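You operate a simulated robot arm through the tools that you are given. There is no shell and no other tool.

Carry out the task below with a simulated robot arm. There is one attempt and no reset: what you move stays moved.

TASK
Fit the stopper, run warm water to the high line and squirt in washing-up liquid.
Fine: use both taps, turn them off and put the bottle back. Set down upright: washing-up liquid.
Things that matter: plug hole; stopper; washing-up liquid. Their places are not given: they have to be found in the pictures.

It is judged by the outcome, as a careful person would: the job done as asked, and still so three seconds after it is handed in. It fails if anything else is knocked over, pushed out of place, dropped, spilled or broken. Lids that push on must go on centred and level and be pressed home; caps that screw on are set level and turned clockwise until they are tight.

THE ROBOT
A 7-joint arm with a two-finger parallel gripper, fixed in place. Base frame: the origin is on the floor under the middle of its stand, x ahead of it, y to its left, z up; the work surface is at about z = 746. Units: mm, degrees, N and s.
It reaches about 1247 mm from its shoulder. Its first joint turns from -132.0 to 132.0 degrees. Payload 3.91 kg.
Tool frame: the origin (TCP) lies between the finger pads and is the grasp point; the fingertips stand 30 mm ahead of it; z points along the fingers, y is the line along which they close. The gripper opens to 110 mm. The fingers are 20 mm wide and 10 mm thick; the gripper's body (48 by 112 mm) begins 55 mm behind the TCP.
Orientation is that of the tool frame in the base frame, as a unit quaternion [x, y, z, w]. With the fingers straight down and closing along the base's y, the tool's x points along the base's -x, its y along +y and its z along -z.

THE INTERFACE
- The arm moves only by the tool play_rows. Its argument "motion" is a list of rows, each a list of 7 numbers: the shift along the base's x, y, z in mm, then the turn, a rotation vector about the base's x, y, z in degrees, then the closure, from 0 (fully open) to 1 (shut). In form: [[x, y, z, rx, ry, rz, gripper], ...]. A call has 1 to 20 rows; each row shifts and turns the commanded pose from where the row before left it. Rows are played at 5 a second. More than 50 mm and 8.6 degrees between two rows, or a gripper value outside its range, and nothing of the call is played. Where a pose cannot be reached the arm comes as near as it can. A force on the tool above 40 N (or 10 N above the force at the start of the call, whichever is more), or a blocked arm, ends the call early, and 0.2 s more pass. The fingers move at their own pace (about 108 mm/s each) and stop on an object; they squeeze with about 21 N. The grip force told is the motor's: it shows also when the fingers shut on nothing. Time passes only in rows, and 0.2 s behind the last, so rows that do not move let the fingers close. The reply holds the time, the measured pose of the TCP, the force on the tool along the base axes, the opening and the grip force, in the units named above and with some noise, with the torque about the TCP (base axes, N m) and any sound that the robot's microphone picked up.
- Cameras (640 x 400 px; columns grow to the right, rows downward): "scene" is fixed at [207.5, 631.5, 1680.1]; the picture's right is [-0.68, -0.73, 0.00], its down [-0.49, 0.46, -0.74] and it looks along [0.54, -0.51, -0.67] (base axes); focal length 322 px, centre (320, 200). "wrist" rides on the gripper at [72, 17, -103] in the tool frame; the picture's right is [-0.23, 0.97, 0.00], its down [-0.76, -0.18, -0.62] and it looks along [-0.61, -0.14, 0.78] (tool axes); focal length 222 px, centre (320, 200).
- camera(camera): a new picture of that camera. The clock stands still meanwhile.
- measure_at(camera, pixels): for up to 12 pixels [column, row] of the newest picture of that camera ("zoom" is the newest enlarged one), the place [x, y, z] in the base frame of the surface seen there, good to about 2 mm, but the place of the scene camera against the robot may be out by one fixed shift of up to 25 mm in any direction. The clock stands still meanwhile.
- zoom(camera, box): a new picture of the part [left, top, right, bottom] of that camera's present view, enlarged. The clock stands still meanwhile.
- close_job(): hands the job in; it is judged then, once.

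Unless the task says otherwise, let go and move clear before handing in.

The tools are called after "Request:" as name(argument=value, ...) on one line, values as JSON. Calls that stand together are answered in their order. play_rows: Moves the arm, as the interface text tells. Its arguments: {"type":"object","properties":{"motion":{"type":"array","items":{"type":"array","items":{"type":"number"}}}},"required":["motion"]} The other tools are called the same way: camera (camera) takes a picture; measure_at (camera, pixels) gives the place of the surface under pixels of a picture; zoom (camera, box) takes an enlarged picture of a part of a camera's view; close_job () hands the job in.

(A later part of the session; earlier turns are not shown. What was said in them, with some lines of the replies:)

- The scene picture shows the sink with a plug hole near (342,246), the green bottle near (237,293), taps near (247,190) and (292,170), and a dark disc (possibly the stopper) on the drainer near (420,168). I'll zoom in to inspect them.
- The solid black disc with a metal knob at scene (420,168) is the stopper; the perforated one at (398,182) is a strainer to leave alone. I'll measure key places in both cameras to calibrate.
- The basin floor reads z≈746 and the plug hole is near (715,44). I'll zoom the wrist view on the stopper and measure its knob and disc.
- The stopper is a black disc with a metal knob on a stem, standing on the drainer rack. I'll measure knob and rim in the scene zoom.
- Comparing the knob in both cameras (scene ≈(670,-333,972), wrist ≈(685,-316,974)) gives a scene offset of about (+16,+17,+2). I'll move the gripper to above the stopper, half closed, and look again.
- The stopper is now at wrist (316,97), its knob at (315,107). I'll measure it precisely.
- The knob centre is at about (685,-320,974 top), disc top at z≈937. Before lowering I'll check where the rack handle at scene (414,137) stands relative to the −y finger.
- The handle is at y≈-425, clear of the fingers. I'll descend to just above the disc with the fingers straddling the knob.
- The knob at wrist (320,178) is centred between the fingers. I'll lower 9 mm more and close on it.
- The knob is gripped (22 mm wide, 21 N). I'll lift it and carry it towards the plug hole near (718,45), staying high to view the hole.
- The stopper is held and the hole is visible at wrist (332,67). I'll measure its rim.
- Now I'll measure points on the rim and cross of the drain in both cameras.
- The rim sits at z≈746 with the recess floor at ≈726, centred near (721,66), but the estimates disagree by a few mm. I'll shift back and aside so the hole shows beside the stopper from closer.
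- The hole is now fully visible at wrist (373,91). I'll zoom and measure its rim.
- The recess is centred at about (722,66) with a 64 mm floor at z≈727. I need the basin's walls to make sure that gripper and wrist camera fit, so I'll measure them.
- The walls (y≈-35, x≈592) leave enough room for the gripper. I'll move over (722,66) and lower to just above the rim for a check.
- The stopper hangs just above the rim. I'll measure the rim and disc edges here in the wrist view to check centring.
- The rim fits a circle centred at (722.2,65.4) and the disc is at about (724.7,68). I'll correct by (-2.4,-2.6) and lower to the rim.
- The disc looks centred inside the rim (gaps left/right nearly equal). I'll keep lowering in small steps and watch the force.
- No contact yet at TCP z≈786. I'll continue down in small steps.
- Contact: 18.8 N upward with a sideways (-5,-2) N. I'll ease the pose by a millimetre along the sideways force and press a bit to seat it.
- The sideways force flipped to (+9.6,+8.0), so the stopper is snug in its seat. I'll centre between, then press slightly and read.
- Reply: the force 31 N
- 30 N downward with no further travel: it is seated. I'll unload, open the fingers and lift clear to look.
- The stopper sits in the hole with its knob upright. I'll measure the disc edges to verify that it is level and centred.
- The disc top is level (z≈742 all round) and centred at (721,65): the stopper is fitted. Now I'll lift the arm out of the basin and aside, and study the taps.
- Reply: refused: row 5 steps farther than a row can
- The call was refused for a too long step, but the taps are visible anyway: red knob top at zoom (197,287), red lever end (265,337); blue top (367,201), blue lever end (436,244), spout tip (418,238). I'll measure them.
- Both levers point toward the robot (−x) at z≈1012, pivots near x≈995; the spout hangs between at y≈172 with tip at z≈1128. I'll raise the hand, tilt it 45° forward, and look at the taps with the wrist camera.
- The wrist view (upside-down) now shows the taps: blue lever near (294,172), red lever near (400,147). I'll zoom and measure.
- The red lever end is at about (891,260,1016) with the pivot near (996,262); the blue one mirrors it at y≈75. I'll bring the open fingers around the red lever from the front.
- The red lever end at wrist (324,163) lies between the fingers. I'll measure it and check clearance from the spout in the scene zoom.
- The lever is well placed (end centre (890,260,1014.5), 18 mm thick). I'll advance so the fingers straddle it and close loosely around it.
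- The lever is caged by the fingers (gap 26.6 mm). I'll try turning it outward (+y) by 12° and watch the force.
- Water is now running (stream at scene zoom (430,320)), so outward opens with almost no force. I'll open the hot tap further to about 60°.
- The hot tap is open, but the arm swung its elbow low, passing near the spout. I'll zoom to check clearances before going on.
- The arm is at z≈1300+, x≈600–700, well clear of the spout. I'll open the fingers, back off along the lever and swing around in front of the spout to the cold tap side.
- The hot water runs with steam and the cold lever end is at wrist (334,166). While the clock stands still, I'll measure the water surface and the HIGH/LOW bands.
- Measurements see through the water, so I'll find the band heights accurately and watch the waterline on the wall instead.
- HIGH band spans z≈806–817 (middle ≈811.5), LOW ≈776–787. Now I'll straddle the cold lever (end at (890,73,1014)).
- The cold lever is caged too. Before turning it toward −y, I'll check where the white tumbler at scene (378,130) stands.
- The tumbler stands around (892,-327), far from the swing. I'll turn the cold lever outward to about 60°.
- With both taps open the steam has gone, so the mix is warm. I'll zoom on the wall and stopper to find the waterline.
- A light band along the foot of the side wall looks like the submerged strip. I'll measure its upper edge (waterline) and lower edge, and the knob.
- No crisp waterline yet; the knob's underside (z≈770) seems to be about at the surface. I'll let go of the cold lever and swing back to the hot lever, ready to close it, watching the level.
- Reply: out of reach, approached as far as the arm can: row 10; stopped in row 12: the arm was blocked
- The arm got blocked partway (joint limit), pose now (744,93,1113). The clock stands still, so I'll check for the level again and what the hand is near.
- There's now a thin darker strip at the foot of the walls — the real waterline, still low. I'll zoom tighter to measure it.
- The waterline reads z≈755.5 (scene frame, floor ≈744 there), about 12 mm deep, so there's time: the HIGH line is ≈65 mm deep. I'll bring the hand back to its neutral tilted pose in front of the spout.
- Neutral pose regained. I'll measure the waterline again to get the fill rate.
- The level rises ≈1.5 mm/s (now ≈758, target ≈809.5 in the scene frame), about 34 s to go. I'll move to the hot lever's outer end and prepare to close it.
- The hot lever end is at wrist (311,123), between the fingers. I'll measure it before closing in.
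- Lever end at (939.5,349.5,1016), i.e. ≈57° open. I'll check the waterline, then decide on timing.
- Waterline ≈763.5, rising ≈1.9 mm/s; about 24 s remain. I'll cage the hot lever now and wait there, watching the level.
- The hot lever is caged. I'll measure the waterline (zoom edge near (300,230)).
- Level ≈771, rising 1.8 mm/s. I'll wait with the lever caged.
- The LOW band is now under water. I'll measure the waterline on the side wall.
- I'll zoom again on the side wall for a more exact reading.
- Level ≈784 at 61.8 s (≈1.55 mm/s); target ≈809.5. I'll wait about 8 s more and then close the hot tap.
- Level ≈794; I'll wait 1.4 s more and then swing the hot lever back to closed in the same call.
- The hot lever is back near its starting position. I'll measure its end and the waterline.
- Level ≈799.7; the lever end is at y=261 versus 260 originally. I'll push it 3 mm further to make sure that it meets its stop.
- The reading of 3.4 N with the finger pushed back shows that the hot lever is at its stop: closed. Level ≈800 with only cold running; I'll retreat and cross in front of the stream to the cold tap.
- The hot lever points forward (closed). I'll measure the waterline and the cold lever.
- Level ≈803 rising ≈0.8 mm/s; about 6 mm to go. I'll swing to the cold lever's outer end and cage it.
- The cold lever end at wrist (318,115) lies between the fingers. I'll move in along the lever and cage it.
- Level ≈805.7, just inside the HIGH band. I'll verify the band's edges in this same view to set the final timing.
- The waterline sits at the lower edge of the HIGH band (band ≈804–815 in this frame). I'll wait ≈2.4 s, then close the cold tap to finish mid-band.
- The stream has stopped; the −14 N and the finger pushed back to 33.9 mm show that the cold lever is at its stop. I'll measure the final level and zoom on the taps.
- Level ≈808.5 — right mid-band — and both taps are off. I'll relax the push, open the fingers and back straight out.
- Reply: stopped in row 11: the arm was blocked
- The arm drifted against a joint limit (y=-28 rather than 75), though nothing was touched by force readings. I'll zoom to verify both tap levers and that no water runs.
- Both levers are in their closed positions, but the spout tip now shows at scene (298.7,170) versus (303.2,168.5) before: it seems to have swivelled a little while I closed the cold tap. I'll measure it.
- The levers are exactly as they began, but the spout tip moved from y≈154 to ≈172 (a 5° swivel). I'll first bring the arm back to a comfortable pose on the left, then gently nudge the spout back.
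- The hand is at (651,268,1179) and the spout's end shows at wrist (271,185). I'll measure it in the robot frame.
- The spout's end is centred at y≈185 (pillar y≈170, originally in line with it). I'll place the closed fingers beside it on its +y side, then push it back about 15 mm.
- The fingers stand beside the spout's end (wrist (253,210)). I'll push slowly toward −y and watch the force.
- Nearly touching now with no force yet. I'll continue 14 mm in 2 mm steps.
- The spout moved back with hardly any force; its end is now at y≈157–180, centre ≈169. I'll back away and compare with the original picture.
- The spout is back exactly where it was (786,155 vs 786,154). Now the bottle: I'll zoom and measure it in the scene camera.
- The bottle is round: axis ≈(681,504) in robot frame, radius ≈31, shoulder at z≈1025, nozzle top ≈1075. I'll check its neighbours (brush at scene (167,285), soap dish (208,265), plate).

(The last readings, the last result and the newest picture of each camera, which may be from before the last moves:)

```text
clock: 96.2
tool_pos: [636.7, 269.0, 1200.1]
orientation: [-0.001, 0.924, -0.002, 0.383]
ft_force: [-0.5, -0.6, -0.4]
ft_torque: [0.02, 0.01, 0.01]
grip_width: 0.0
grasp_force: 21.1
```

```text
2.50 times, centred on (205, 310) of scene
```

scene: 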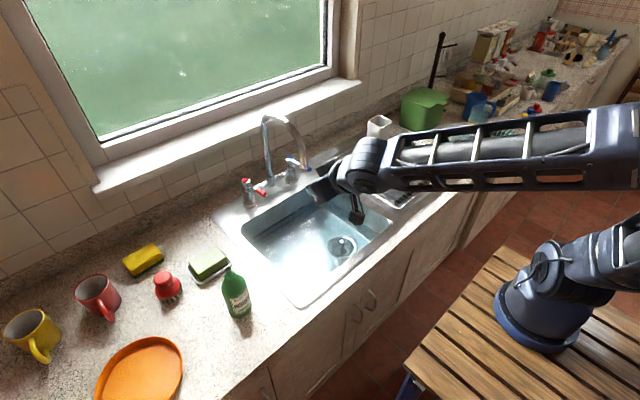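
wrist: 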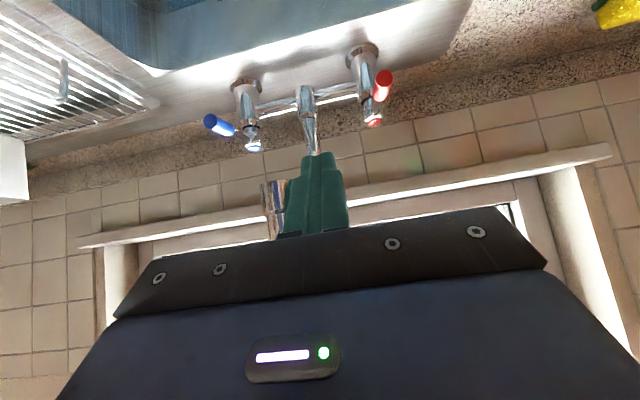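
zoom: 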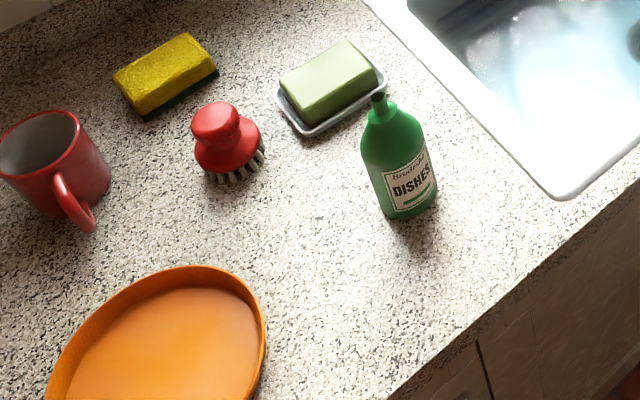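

Neighbours are well away. I'll open the gripper, tilt it to near horizontal (75°) and go to a pre-grasp point in front of the bottle.

Request:
play_rows(motion=[[-11.5, 29.4, -10, 0, -3.75, 0, 0], [-11.5, 29.4, -15, 0, -3.75, 0, 0], [-11.5, 29.4, -20, 0, -3.75, 0, 0], [-11.5, 29.4, -20, 0, -3.75, 0, 0], [-11.5, 29.4, -20, 0, -3.75, 0, 0], [-11.5, 29.4, -25, 0, -3.75, 0, 0], [-11.5, 29.4, -25, 0, -3.75, 0, 0], [-11.5, 29.4, -25, 0, -3.75, 0, 0], [0, 0, 0, 0, 0, 0, 0], [0, 0, 0, 0, 0, 0, 0]])

Request:
camera(camera="wrist")

Request:
camera(camera="scene")

```text
clock: 98.4
tool_pos: [540.8, 508.2, 1037.6]
orientation: [-0.002, 0.793, -0.002, 0.609]
ft_force: [0.7, -0.1, -1.0]
ft_torque: [0.0, 0.02, 0.02]
grip_width: 110.0
grasp_force: 0.0
```

```text
taken
```

wrist: 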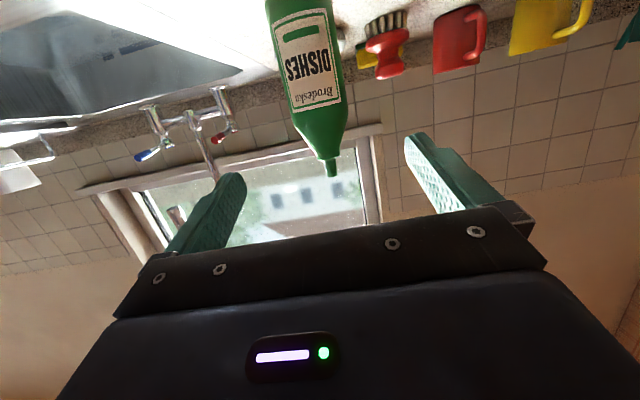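

```text
taken
```

scene: 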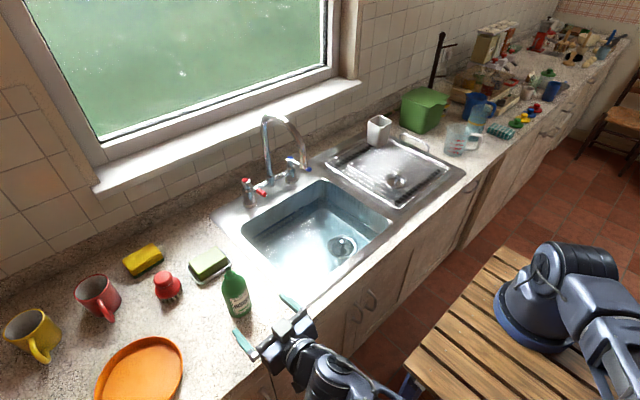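

The bottle (upside-down in the wrist view) lies between the open fingers. I'll measure its surface for exact centring.

Request:
measure_at(camera="wrist", pixels=[[332, 168], [322, 125], [300, 125], [343, 120], [275, 30], [338, 30], [305, 30], [290, 90], [340, 90], [310, 90], [280, 60], [325, 160]])

Request:
zoom(camera="wrist", box=[240, 0, 400, 190])

```text
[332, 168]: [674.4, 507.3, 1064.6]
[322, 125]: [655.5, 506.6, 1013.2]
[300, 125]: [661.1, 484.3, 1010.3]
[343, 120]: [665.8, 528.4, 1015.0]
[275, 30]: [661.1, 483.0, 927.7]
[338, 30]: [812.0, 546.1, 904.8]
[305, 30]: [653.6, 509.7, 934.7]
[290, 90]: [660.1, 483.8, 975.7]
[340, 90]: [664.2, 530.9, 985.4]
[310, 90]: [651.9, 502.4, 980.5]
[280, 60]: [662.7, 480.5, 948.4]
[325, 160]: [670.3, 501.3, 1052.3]
```

```text
2.11 times, centred on (320, 95) of wrist
```

zoom: 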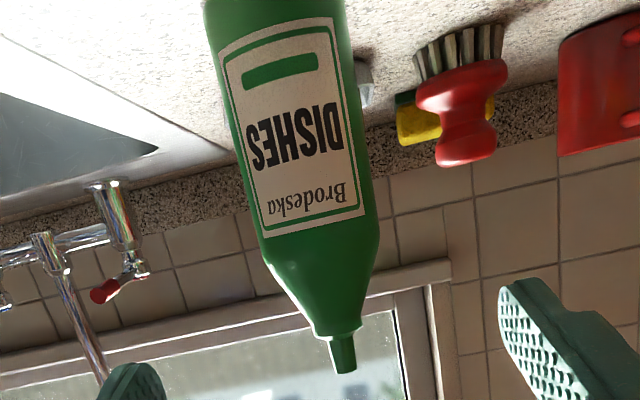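

The bottle's axis is at about (683.5,505.5), radius 32. I'll go down to grip height (z≈990) and slide the open fingers around it.

Request:
play_rows(motion=[[20, -0.6, -24, 0, 0, 0, 0], [20, -0.6, -23, 0, 0, 0, 0], [25, -0.6, 0, 0, 0, 0, 0], [25, -0.6, 0, 0, 0, 0, 0], [20, 0, 0, 0, 0, 0, 0], [0, 0, 0, 0, 0, 0, 0], [0, 0, 0, 0, 0, 0, 0]])

Request:
camera(camera="wrist")

Request:
zoom(camera="scene", box=[180, 230, 340, 390])

```text
clock: 100.0
tool_pos: [651.3, 502.6, 992.1]
orientation: [-0.001, 0.793, -0.002, 0.609]
ft_force: [0.2, 0.6, -1.2]
ft_torque: [-0.01, -0.02, -0.01]
grip_width: 110.0
grasp_force: 0.1
```

```text
taken
```

wrist: 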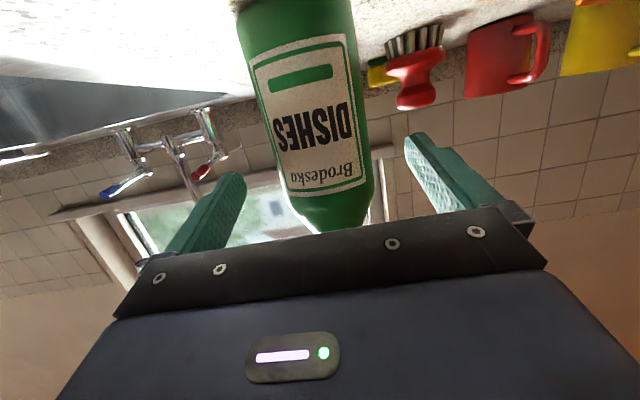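

```text
2.50 times, centred on (260, 310) of scene
```

zoom: 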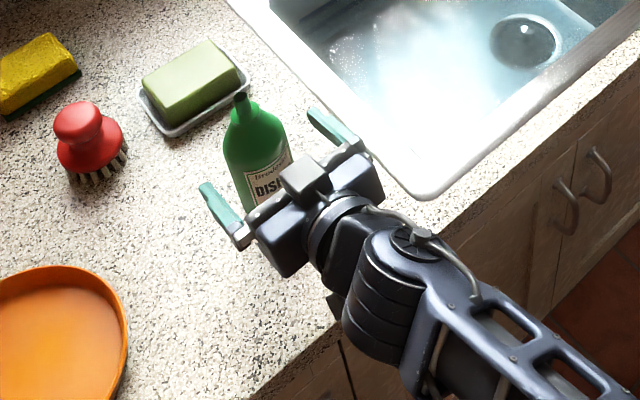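

The bottle is centred between the fingers. I'll advance 31 mm and close gently.

Request:
play_rows(motion=[[16, 1, 0, 0, 0, 0, 0], [15.5, 1, 0, 0, 0, 0, 0], [0, 0, 0, 0, 0, 0, 0.2], [0, 0, 0, 0, 0, 0, 0.35], [0, 0, 0, 0, 0, 0, 0.6], [0, 0, 0, 0, 0, 0, 1], [0, 0, 0, 0, 0, 0, 1], [0, 0, 0, 0, 0, 0, 1]])

Request:
camera(camera="wrist")

Request:
zoom(camera="scene", box=[180, 230, 340, 390])

```text
clock: 101.8
tool_pos: [684.2, 504.6, 990.3]
orientation: [-0.001, 0.793, -0.003, 0.609]
ft_force: [-0.7, 1.5, 2.5]
ft_torque: [0.29, 0.02, -0.04]
grip_width: 61.0
grasp_force: 21.1
```

```text
taken
```

wrist: 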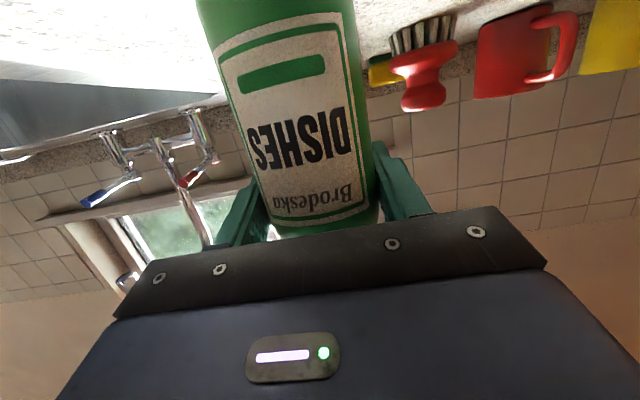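

```text
2.50 times, centred on (260, 310) of scene
```

zoom: 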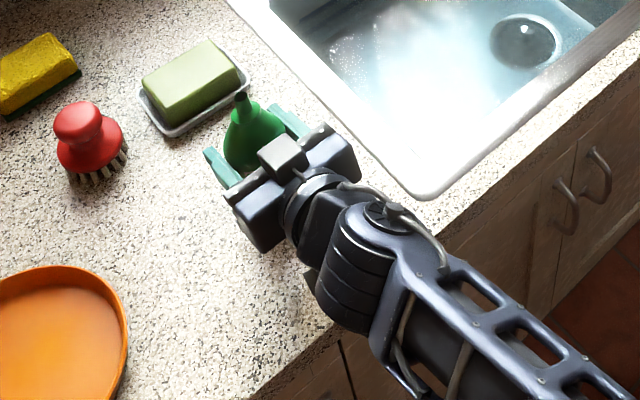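

The bottle is gripped (61 mm, 21 N). I'll lift it straight up and carry it upright over the basin.

Request:
play_rows(motion=[[0, 0, 10, 0, 0, 0, 1], [0, 0, 25, 0, 0, 0, 1], [0, 0, 40, 0, 0, 0, 1], [0, 0, 40, 0, 0, 0, 1], [2, -30, 0, 0, 0, 0, 1], [2, -40, 0, 0, 0, 0, 1], [2, -40, 0, 0, 0, 0, 1], [2, -40, 0, 0, 0, 0, 1], [2, -30, 0, 0, 0, 0, 1], [0, -20, 0, 0, 0, 0, 1], [0, 0, 0, 0, 0, 0, 1], [0, 0, 0, 0, 0, 0, 1]])

Request:
camera(camera="scene")

Request:
camera(camera="wrist")

```text
clock: 104.4
tool_pos: [695.3, 303.1, 1106.0]
orientation: [-0.001, 0.794, -0.003, 0.608]
ft_force: [0.8, 0.6, -3.4]
ft_torque: [-0.03, -0.02, 0.03]
grip_width: 61.1
grasp_force: 20.6
```

```text
taken
```

scene: 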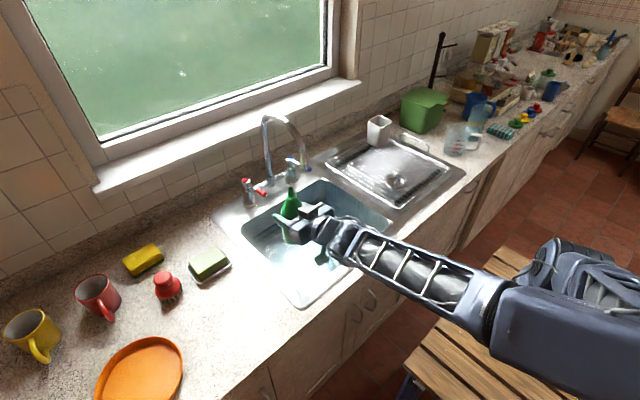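

```text
taken
```

wrist: 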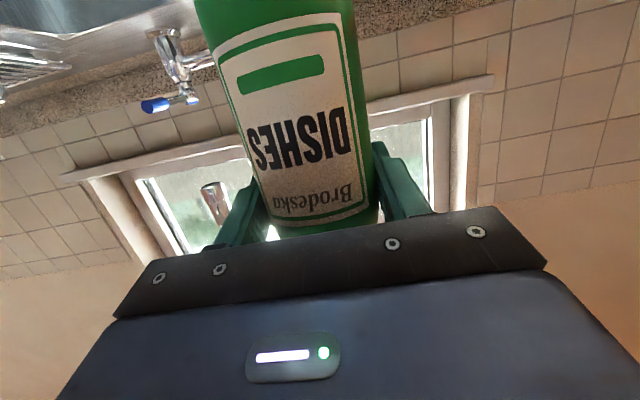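

The bottle hangs upright over the basin at (695,303). I'll roll the hand about its own axis so the nozzle swings toward −y, in stages.

Request:
play_rows(motion=[[0, 0, 0, 7.73, 0, -2.07, 1], [0, 0, 0, 7.73, 0, -2.07, 1], [0, 0, 0, 7.73, 0, -2.07, 1], [0, 0, 0, 7.73, 0, -2.07, 1], [0, 0, 0, 7.73, 0, -2.07, 1], [0, 0, 0, 7.73, 0, -2.07, 1], [0, 0, 0, 7.73, 0, -2.07, 1], [0, 0, 0, 7.73, 0, -2.07, 1]])

Request:
camera(camera="scene")

```text
clock: 106.2
tool_pos: [694.4, 304.6, 1106.5]
orientation: [0.421, 0.674, 0.321, 0.516]
ft_force: [0.2, 0.9, -2.3]
ft_torque: [-0.04, 0.02, -0.05]
grip_width: 61.2
grasp_force: 21.1
```

```text
taken
```

scene: 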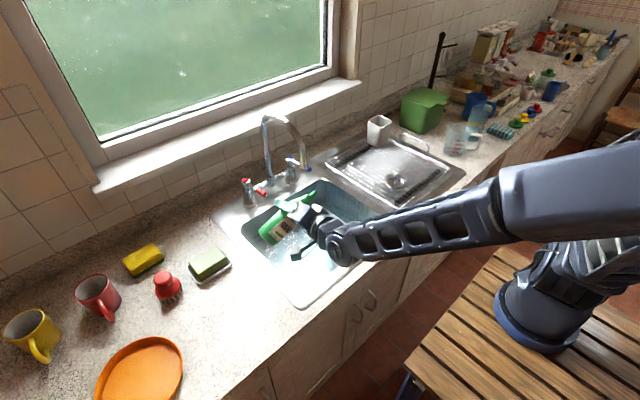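

The roll works (64°). I'll continue to about 112° and look for liquid.

Request:
play_rows(motion=[[0, 0, 0, 7.73, 0, -2.07, 1], [0, 0, 0, 7.73, 0, -2.07, 1], [0, 0, 0, 7.73, 0, -2.07, 1], [0, 0, 0, 7.73, 0, -2.07, 1], [0, 0, 0, 7.73, 0, -2.07, 1], [0, 0, 0, 7.73, 0, -2.07, 1]])

Request:
camera(camera="scene")

Request:
zoom(camera="scene", box=[220, 160, 400, 290])

```text
clock: 107.6
tool_pos: [695.3, 306.0, 1106.3]
orientation: [0.658, 0.445, 0.503, 0.341]
ft_force: [-0.5, 0.6, -1.4]
ft_torque: [-0.05, 0.01, -0.04]
grip_width: 61.3
grasp_force: 21.5
```

```text
taken
```

scene: 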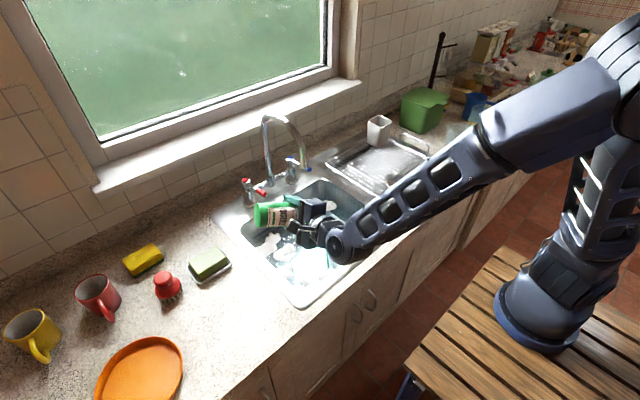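

```text
3.08 times, centred on (310, 225) of scene
```

zoom: 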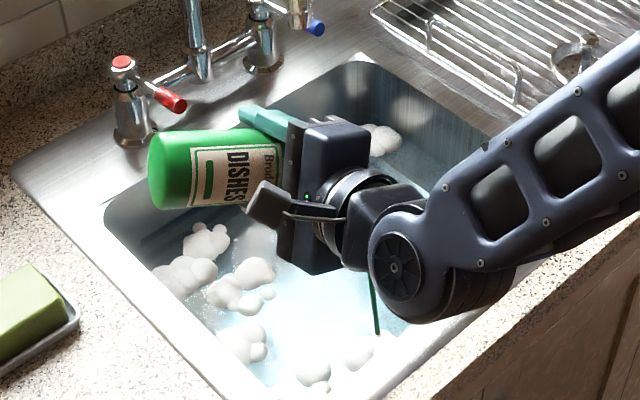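

Green liquid is squirting (zoom (375,310)) and foam has formed in the water. That's enough, so I'll roll the bottle back upright right away.

Request:
play_rows(motion=[[0, 0, 0, -7.73, 0, 2.07, 1], [0, 0, 0, -7.73, 0, 2.07, 1], [0, 0, 0, -7.73, 0, 2.07, 1], [0, 0, 0, -7.73, 0, 2.07, 1], [0, 0, 0, -7.73, 0, 2.07, 1], [0, 0, 0, -7.73, 0, 2.07, 1], [0, 0, 0, -7.73, 0, 2.07, 1], [0, 0, 0, -7.73, 0, 2.07, 1], [0, 0, 0, -7.73, 0, 2.07, 1], [0, 0, 0, -7.73, 0, 2.07, 1], [0, 0, 0, -7.73, 0, 2.07, 1], [0, 0, 0, -7.73, 0, 2.07, 1], [0, 0, 0, -7.73, 0, 2.07, 1], [0, 0, 0, -7.73, 0, 2.07, 1], [0, 0, 0, 0, 0, 0, 1], [0, 0, 0, 0, 0, 0, 1]])

Request:
camera(camera="scene")

Request:
zoom(camera="scene", box=[220, 160, 400, 290])

Request:
camera(camera="wrist")

```text
clock: 111.0
tool_pos: [694.5, 306.7, 1107.6]
orientation: [-0.002, 0.793, -0.002, 0.609]
ft_force: [0.2, 1.0, -2.1]
ft_torque: [0.0, 0.01, -0.02]
grip_width: 61.2
grasp_force: 21.4
```

```text
taken
```

scene: 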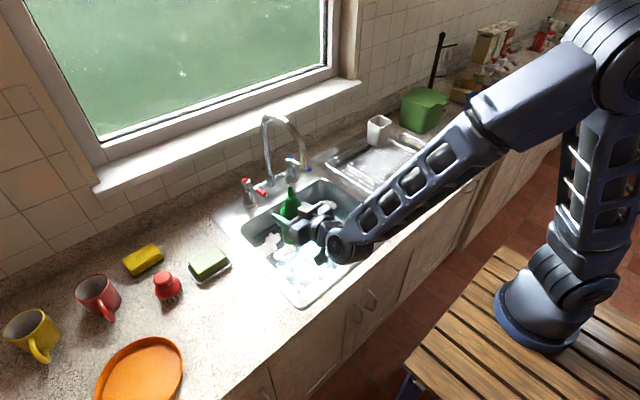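

```text
3.08 times, centred on (310, 225) of scene
```

zoom: 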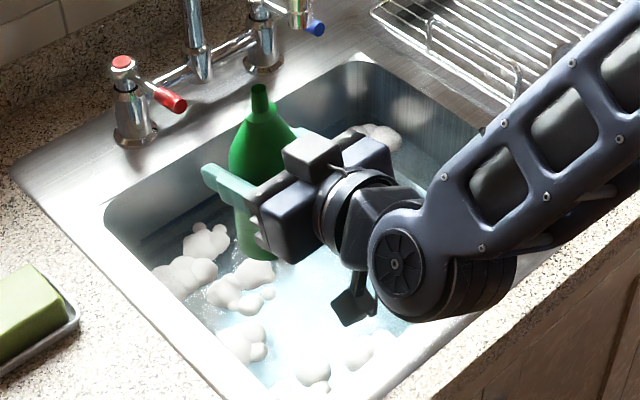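

```text
taken
```

wrist: 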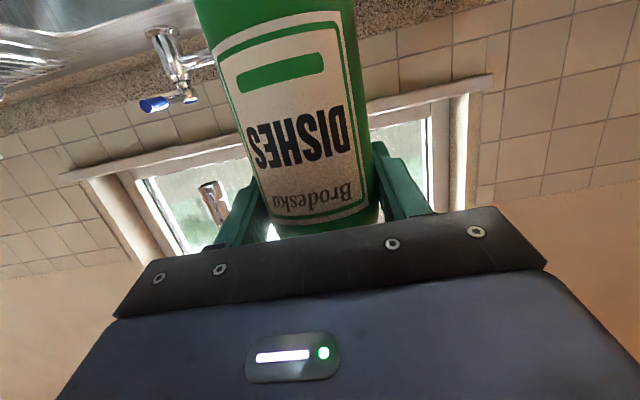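

The bottle is upright again, no spill in view. I'll carry it back over its original spot.

Request:
play_rows(motion=[[-2, 30, 0, 0, 0, 0, 1], [-2, 40, 0, 0, 0, 0, 1], [-2, 40, 0, 0, 0, 0, 1], [-2, 40, 0, 0, 0, 0, 1], [-2, 30, 0, 0, 0, 0, 1], [0, 20, 0, 0, 0, 0, 1], [0, 0, 0, 0, 0, 0, 1], [0, 0, 0, 0, 0, 0, 1]])

Request:
camera(camera="scene")

Request:
camera(camera="wrist")

```text
clock: 112.8
tool_pos: [683.0, 506.6, 1105.2]
orientation: [-0.001, 0.793, -0.003, 0.609]
ft_force: [0.4, 0.3, -2.3]
ft_torque: [0.02, -0.03, -0.02]
grip_width: 60.9
grasp_force: 20.7
```

```text
taken
```

scene: 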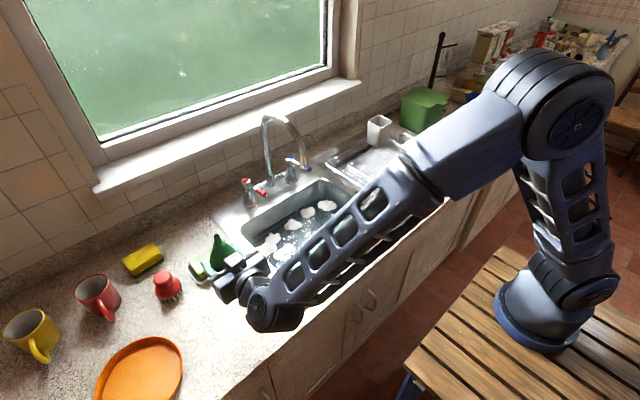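

```text
taken
```

wrist: 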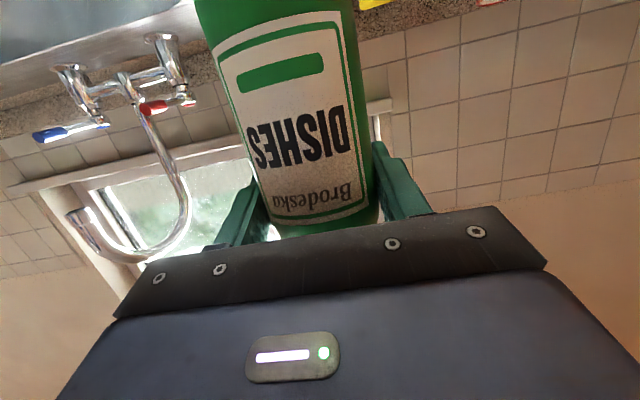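

The bottle is above its spot; the arm's elbow is now higher than when I picked up. I'll check the height of the wrist parts before lowering 115 mm.

Request:
measure_at(camera="scene", pixels=[[270, 300], [262, 322], [285, 318], [300, 300], [240, 290], [250, 280], [320, 280], [222, 250], [260, 330], [297, 322]])

Request:
zoom(camera="scene", box=[180, 210, 340, 350])

```text
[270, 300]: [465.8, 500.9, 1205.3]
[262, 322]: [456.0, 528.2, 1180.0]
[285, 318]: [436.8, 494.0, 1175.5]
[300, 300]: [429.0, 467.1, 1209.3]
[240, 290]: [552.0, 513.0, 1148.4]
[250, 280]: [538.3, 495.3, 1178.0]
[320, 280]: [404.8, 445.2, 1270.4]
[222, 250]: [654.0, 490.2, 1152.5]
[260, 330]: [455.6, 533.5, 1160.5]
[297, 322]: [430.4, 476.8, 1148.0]
```

```text
2.86 times, centred on (260, 280) of scene
```

zoom: 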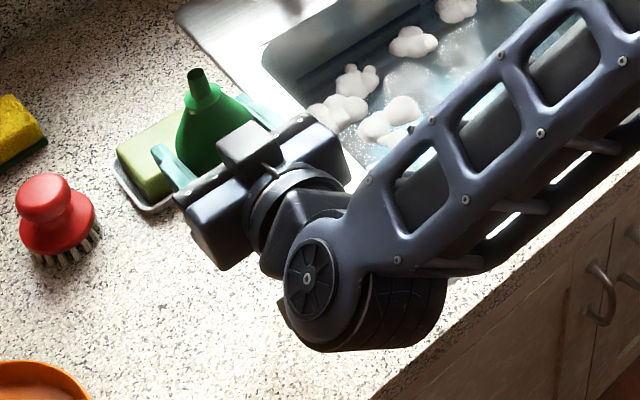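

Plenty of clearance. I'll lower to 14 mm above the counter, then settle gently.

Request:
play_rows(motion=[[0, 0, -30, 0, 0, 0, 1], [0, 0, -35, 0, 0, 0, 1], [0, 0, -25, 0, 0, 0, 1], [0, 0, -10, 0, 0, 0, 1], [0, 0, 0, 0, 0, 0, 1], [0, 0, -4, 0, 0, 0, 1], [0, 0, -3, 0, 0, 0, 1], [0, 0, 0, 0, 0, 0, 1]])

Request:
zoom(camera="scene", box=[180, 210, 340, 350])

```text
clock: 114.6
tool_pos: [684.8, 504.6, 999.7]
orientation: [-0.001, 0.793, -0.002, 0.609]
ft_force: [0.3, -0.2, -2.0]
ft_torque: [0.0, 0.02, 0.03]
grip_width: 61.0
grasp_force: 21.0
```

```text
2.86 times, centred on (260, 280) of scene
```

zoom: 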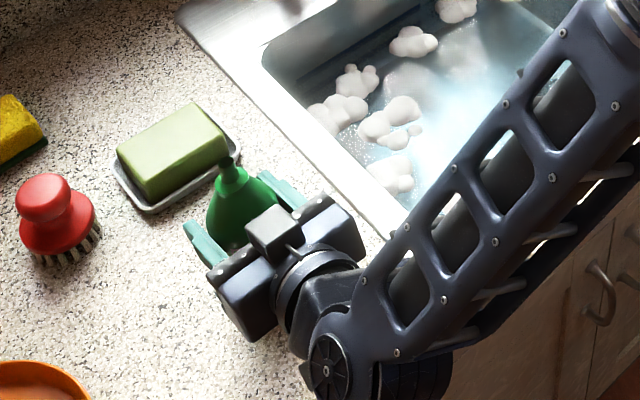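

About 8 mm remain. I'll lower in small steps until the force shows contact.

Request:
play_rows(motion=[[0, 0, -2, 0, 0, 0, 1], [0, 0, -2, 0, 0, 0, 1], [0, 0, -2, 0, 0, 0, 1], [0, 0, -1, 0, 0, 0, 1], [0, 0, 0, 0, 0, 0, 1]])

```text
clock: 115.8
tool_pos: [683.9, 504.9, 991.9]
orientation: [-0.001, 0.793, -0.002, 0.609]
ft_force: [1.1, 0.3, -2.5]
ft_torque: [0.02, 0.01, 0.02]
grip_width: 61.1
grasp_force: 21.0
```

Request:
play_rows(motion=[[0, 0, -1, 0, 0, 0, 1], [0, 0, 0, 0, 0, 0, 1]])

```text
clock: 116.4
tool_pos: [684.9, 505.8, 992.6]
orientation: [-0.001, 0.793, -0.002, 0.61]
ft_force: [-1.0, -0.6, 2.6]
ft_torque: [0.07, 0.13, 0.04]
grip_width: 61.0
grasp_force: 21.1
```

The force changed from −2.5 to +2.6 N, as it was at the grasp: the bottle stands on the counter. I'll open slowly and back straight away.

Request:
play_rows(motion=[[0, 0, 0, 0, 0, 0, 0.42], [0, 0, 0, 0, 0, 0, 0.35], [0, 0, 0, 0, 0, 0, 0.2], [0, 0, 0, 0, 0, 0, 0], [0, 0, 0, 0, 0, 0, 0], [-10, 0, 0, 0, 0, 0, 0], [-20, 0, 0, 0, 0, 0, 0], [-30, 0, 0, 0, 0, 0, 0], [-40, 0, 0, 0, 0, 0, 0], [-40, 0, 10, 0, 0, 0, 0], [0, 0, 0, 0, 0, 0, 0]])

Request:
camera(camera="scene")

Request:
camera(camera="wrist")

Request:
zoom(camera="scene", box=[205, 255, 269, 325])

```text
clock: 118.8
tool_pos: [545.0, 502.9, 1003.7]
orientation: [-0.001, 0.793, -0.003, 0.609]
ft_force: [0.8, 1.1, 0.4]
ft_torque: [0.01, 0.02, -0.03]
grip_width: 109.9
grasp_force: 0.0
```

```text
taken
```

scene: 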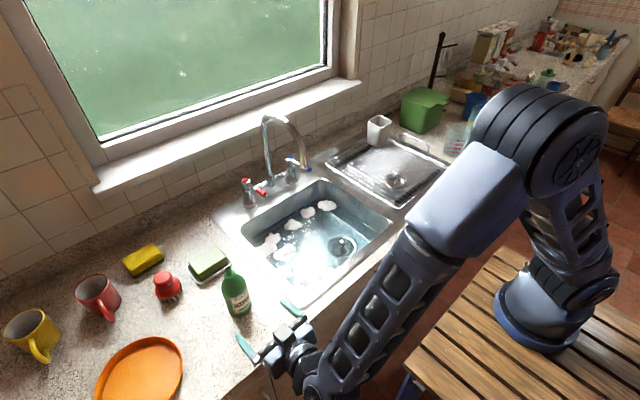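

```text
taken
```

wrist: 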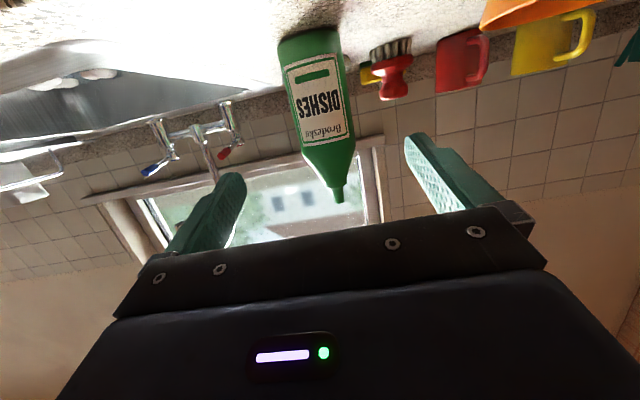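

```text
5.71 times, centred on (237, 290) of scene
```

zoom: 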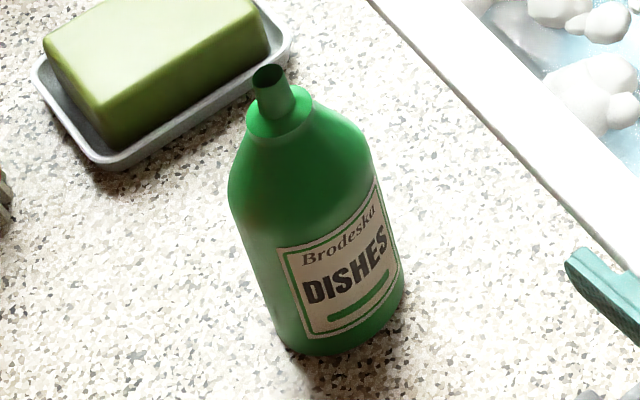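

The bottle stands upright in its original spot (zoom image matches the earlier one). I'll raise the arm clear and inspect everything a last time.

Request:
play_rows(motion=[[-15, -5, 30, 0, 0, 0, 0], [-10, -10, 40, 0, 0, 0, 0], [0, -20, 40, 0, 0, 0, 0], [0, -20, 40, 0, 0, 0, 0], [0, -20, 40, 0, 0, 0, 0], [0, 0, 0, 0, 0, 0, 0], [0, 0, 0, 0, 0, 0, 0]])

Request:
camera(camera="scene")

Request:
zoom(camera="scene", box=[220, 160, 400, 300])

Request:
zoom(camera="scene", box=[230, 105, 326, 210])

Request:
zoom(camera="scene", box=[335, 198, 367, 225])

```text
clock: 120.4
tool_pos: [519.8, 431.5, 1192.7]
orientation: [-0.001, 0.793, -0.003, 0.609]
ft_force: [1.1, 0.0, -0.1]
ft_torque: [-0.02, 0.02, -0.01]
grip_width: 110.0
grasp_force: 0.1
```

```text
taken
```

scene: 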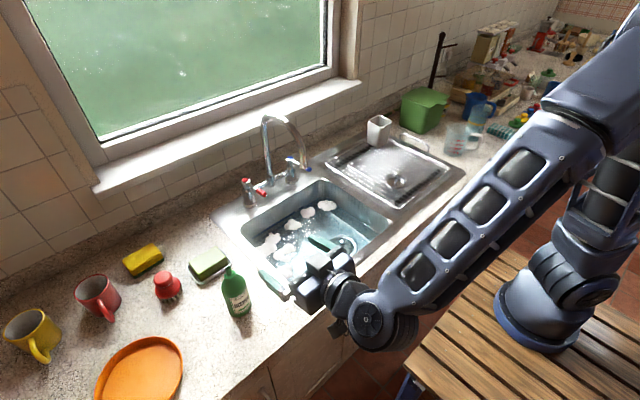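

```text
2.86 times, centred on (310, 230) of scene
```

zoom: 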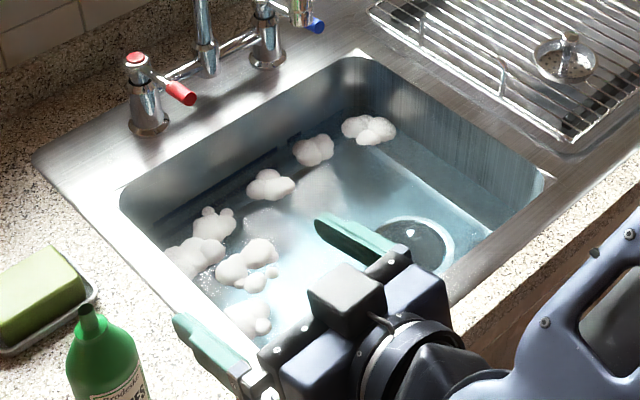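

```text
3.81 times, centred on (278, 158) of scene
```

zoom: 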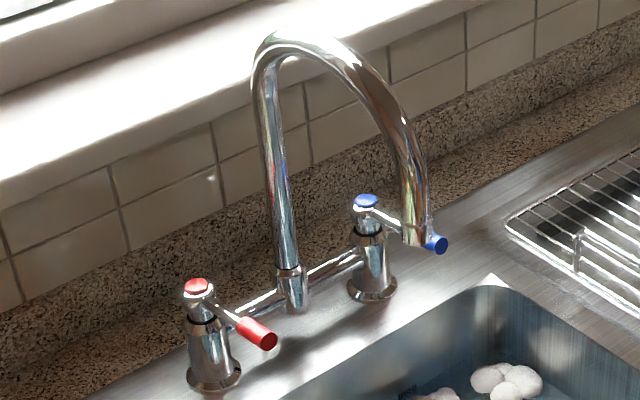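

```text
14.81 times, centred on (351, 212) of scene
```

zoom: 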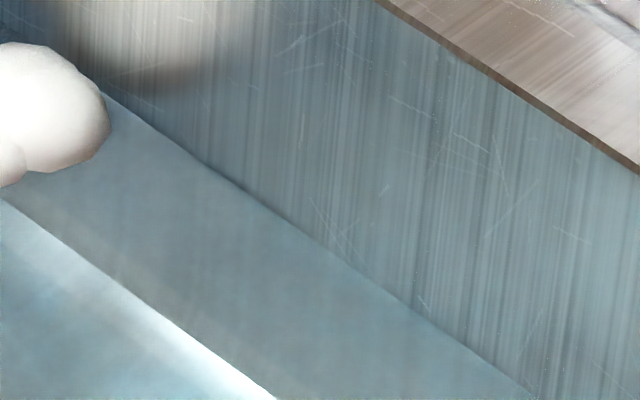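

The waterline at zoom (300,225) is unchanged (mid HIGH band, so the stopper holds). Both levers and the spout are in their original places with no flow, foam floats on the water, the bottle stands upright in its spot, and the arm is clear. I'll hand the job in.

Request:
close_job()

```text
The job is handed in.
```

The sink is filled to the high line with warm, soapy water, and I've handed the job in. I don't have the judge's result.

- **Stopper:** it sits level and centred in the plug hole, pressed in with about 30 N. The water level had not dropped about 36 seconds after I turned the taps off.
- **Water:** I ran both taps for similar lengths of time, so it should be warm. Steam stopped once the cold joined the hot, but I had no way to measure the temperature. The surface is about mid-way up the HIGH band.
- **Taps:** both levers are back where they started and no water is running.
- **Washing-up liquid:** one squirt went into the basin and made foam. The bottle is back in its original spot, upright.
- **Spout knocked:** the spout swung about 5° (17 mm at the tip) while I was closing the cold tap. I nudged it back, and it measures within about 1 mm of where it began.

I saw nothing else moved, spilled or knocked over, and the arm is clear of the sink.
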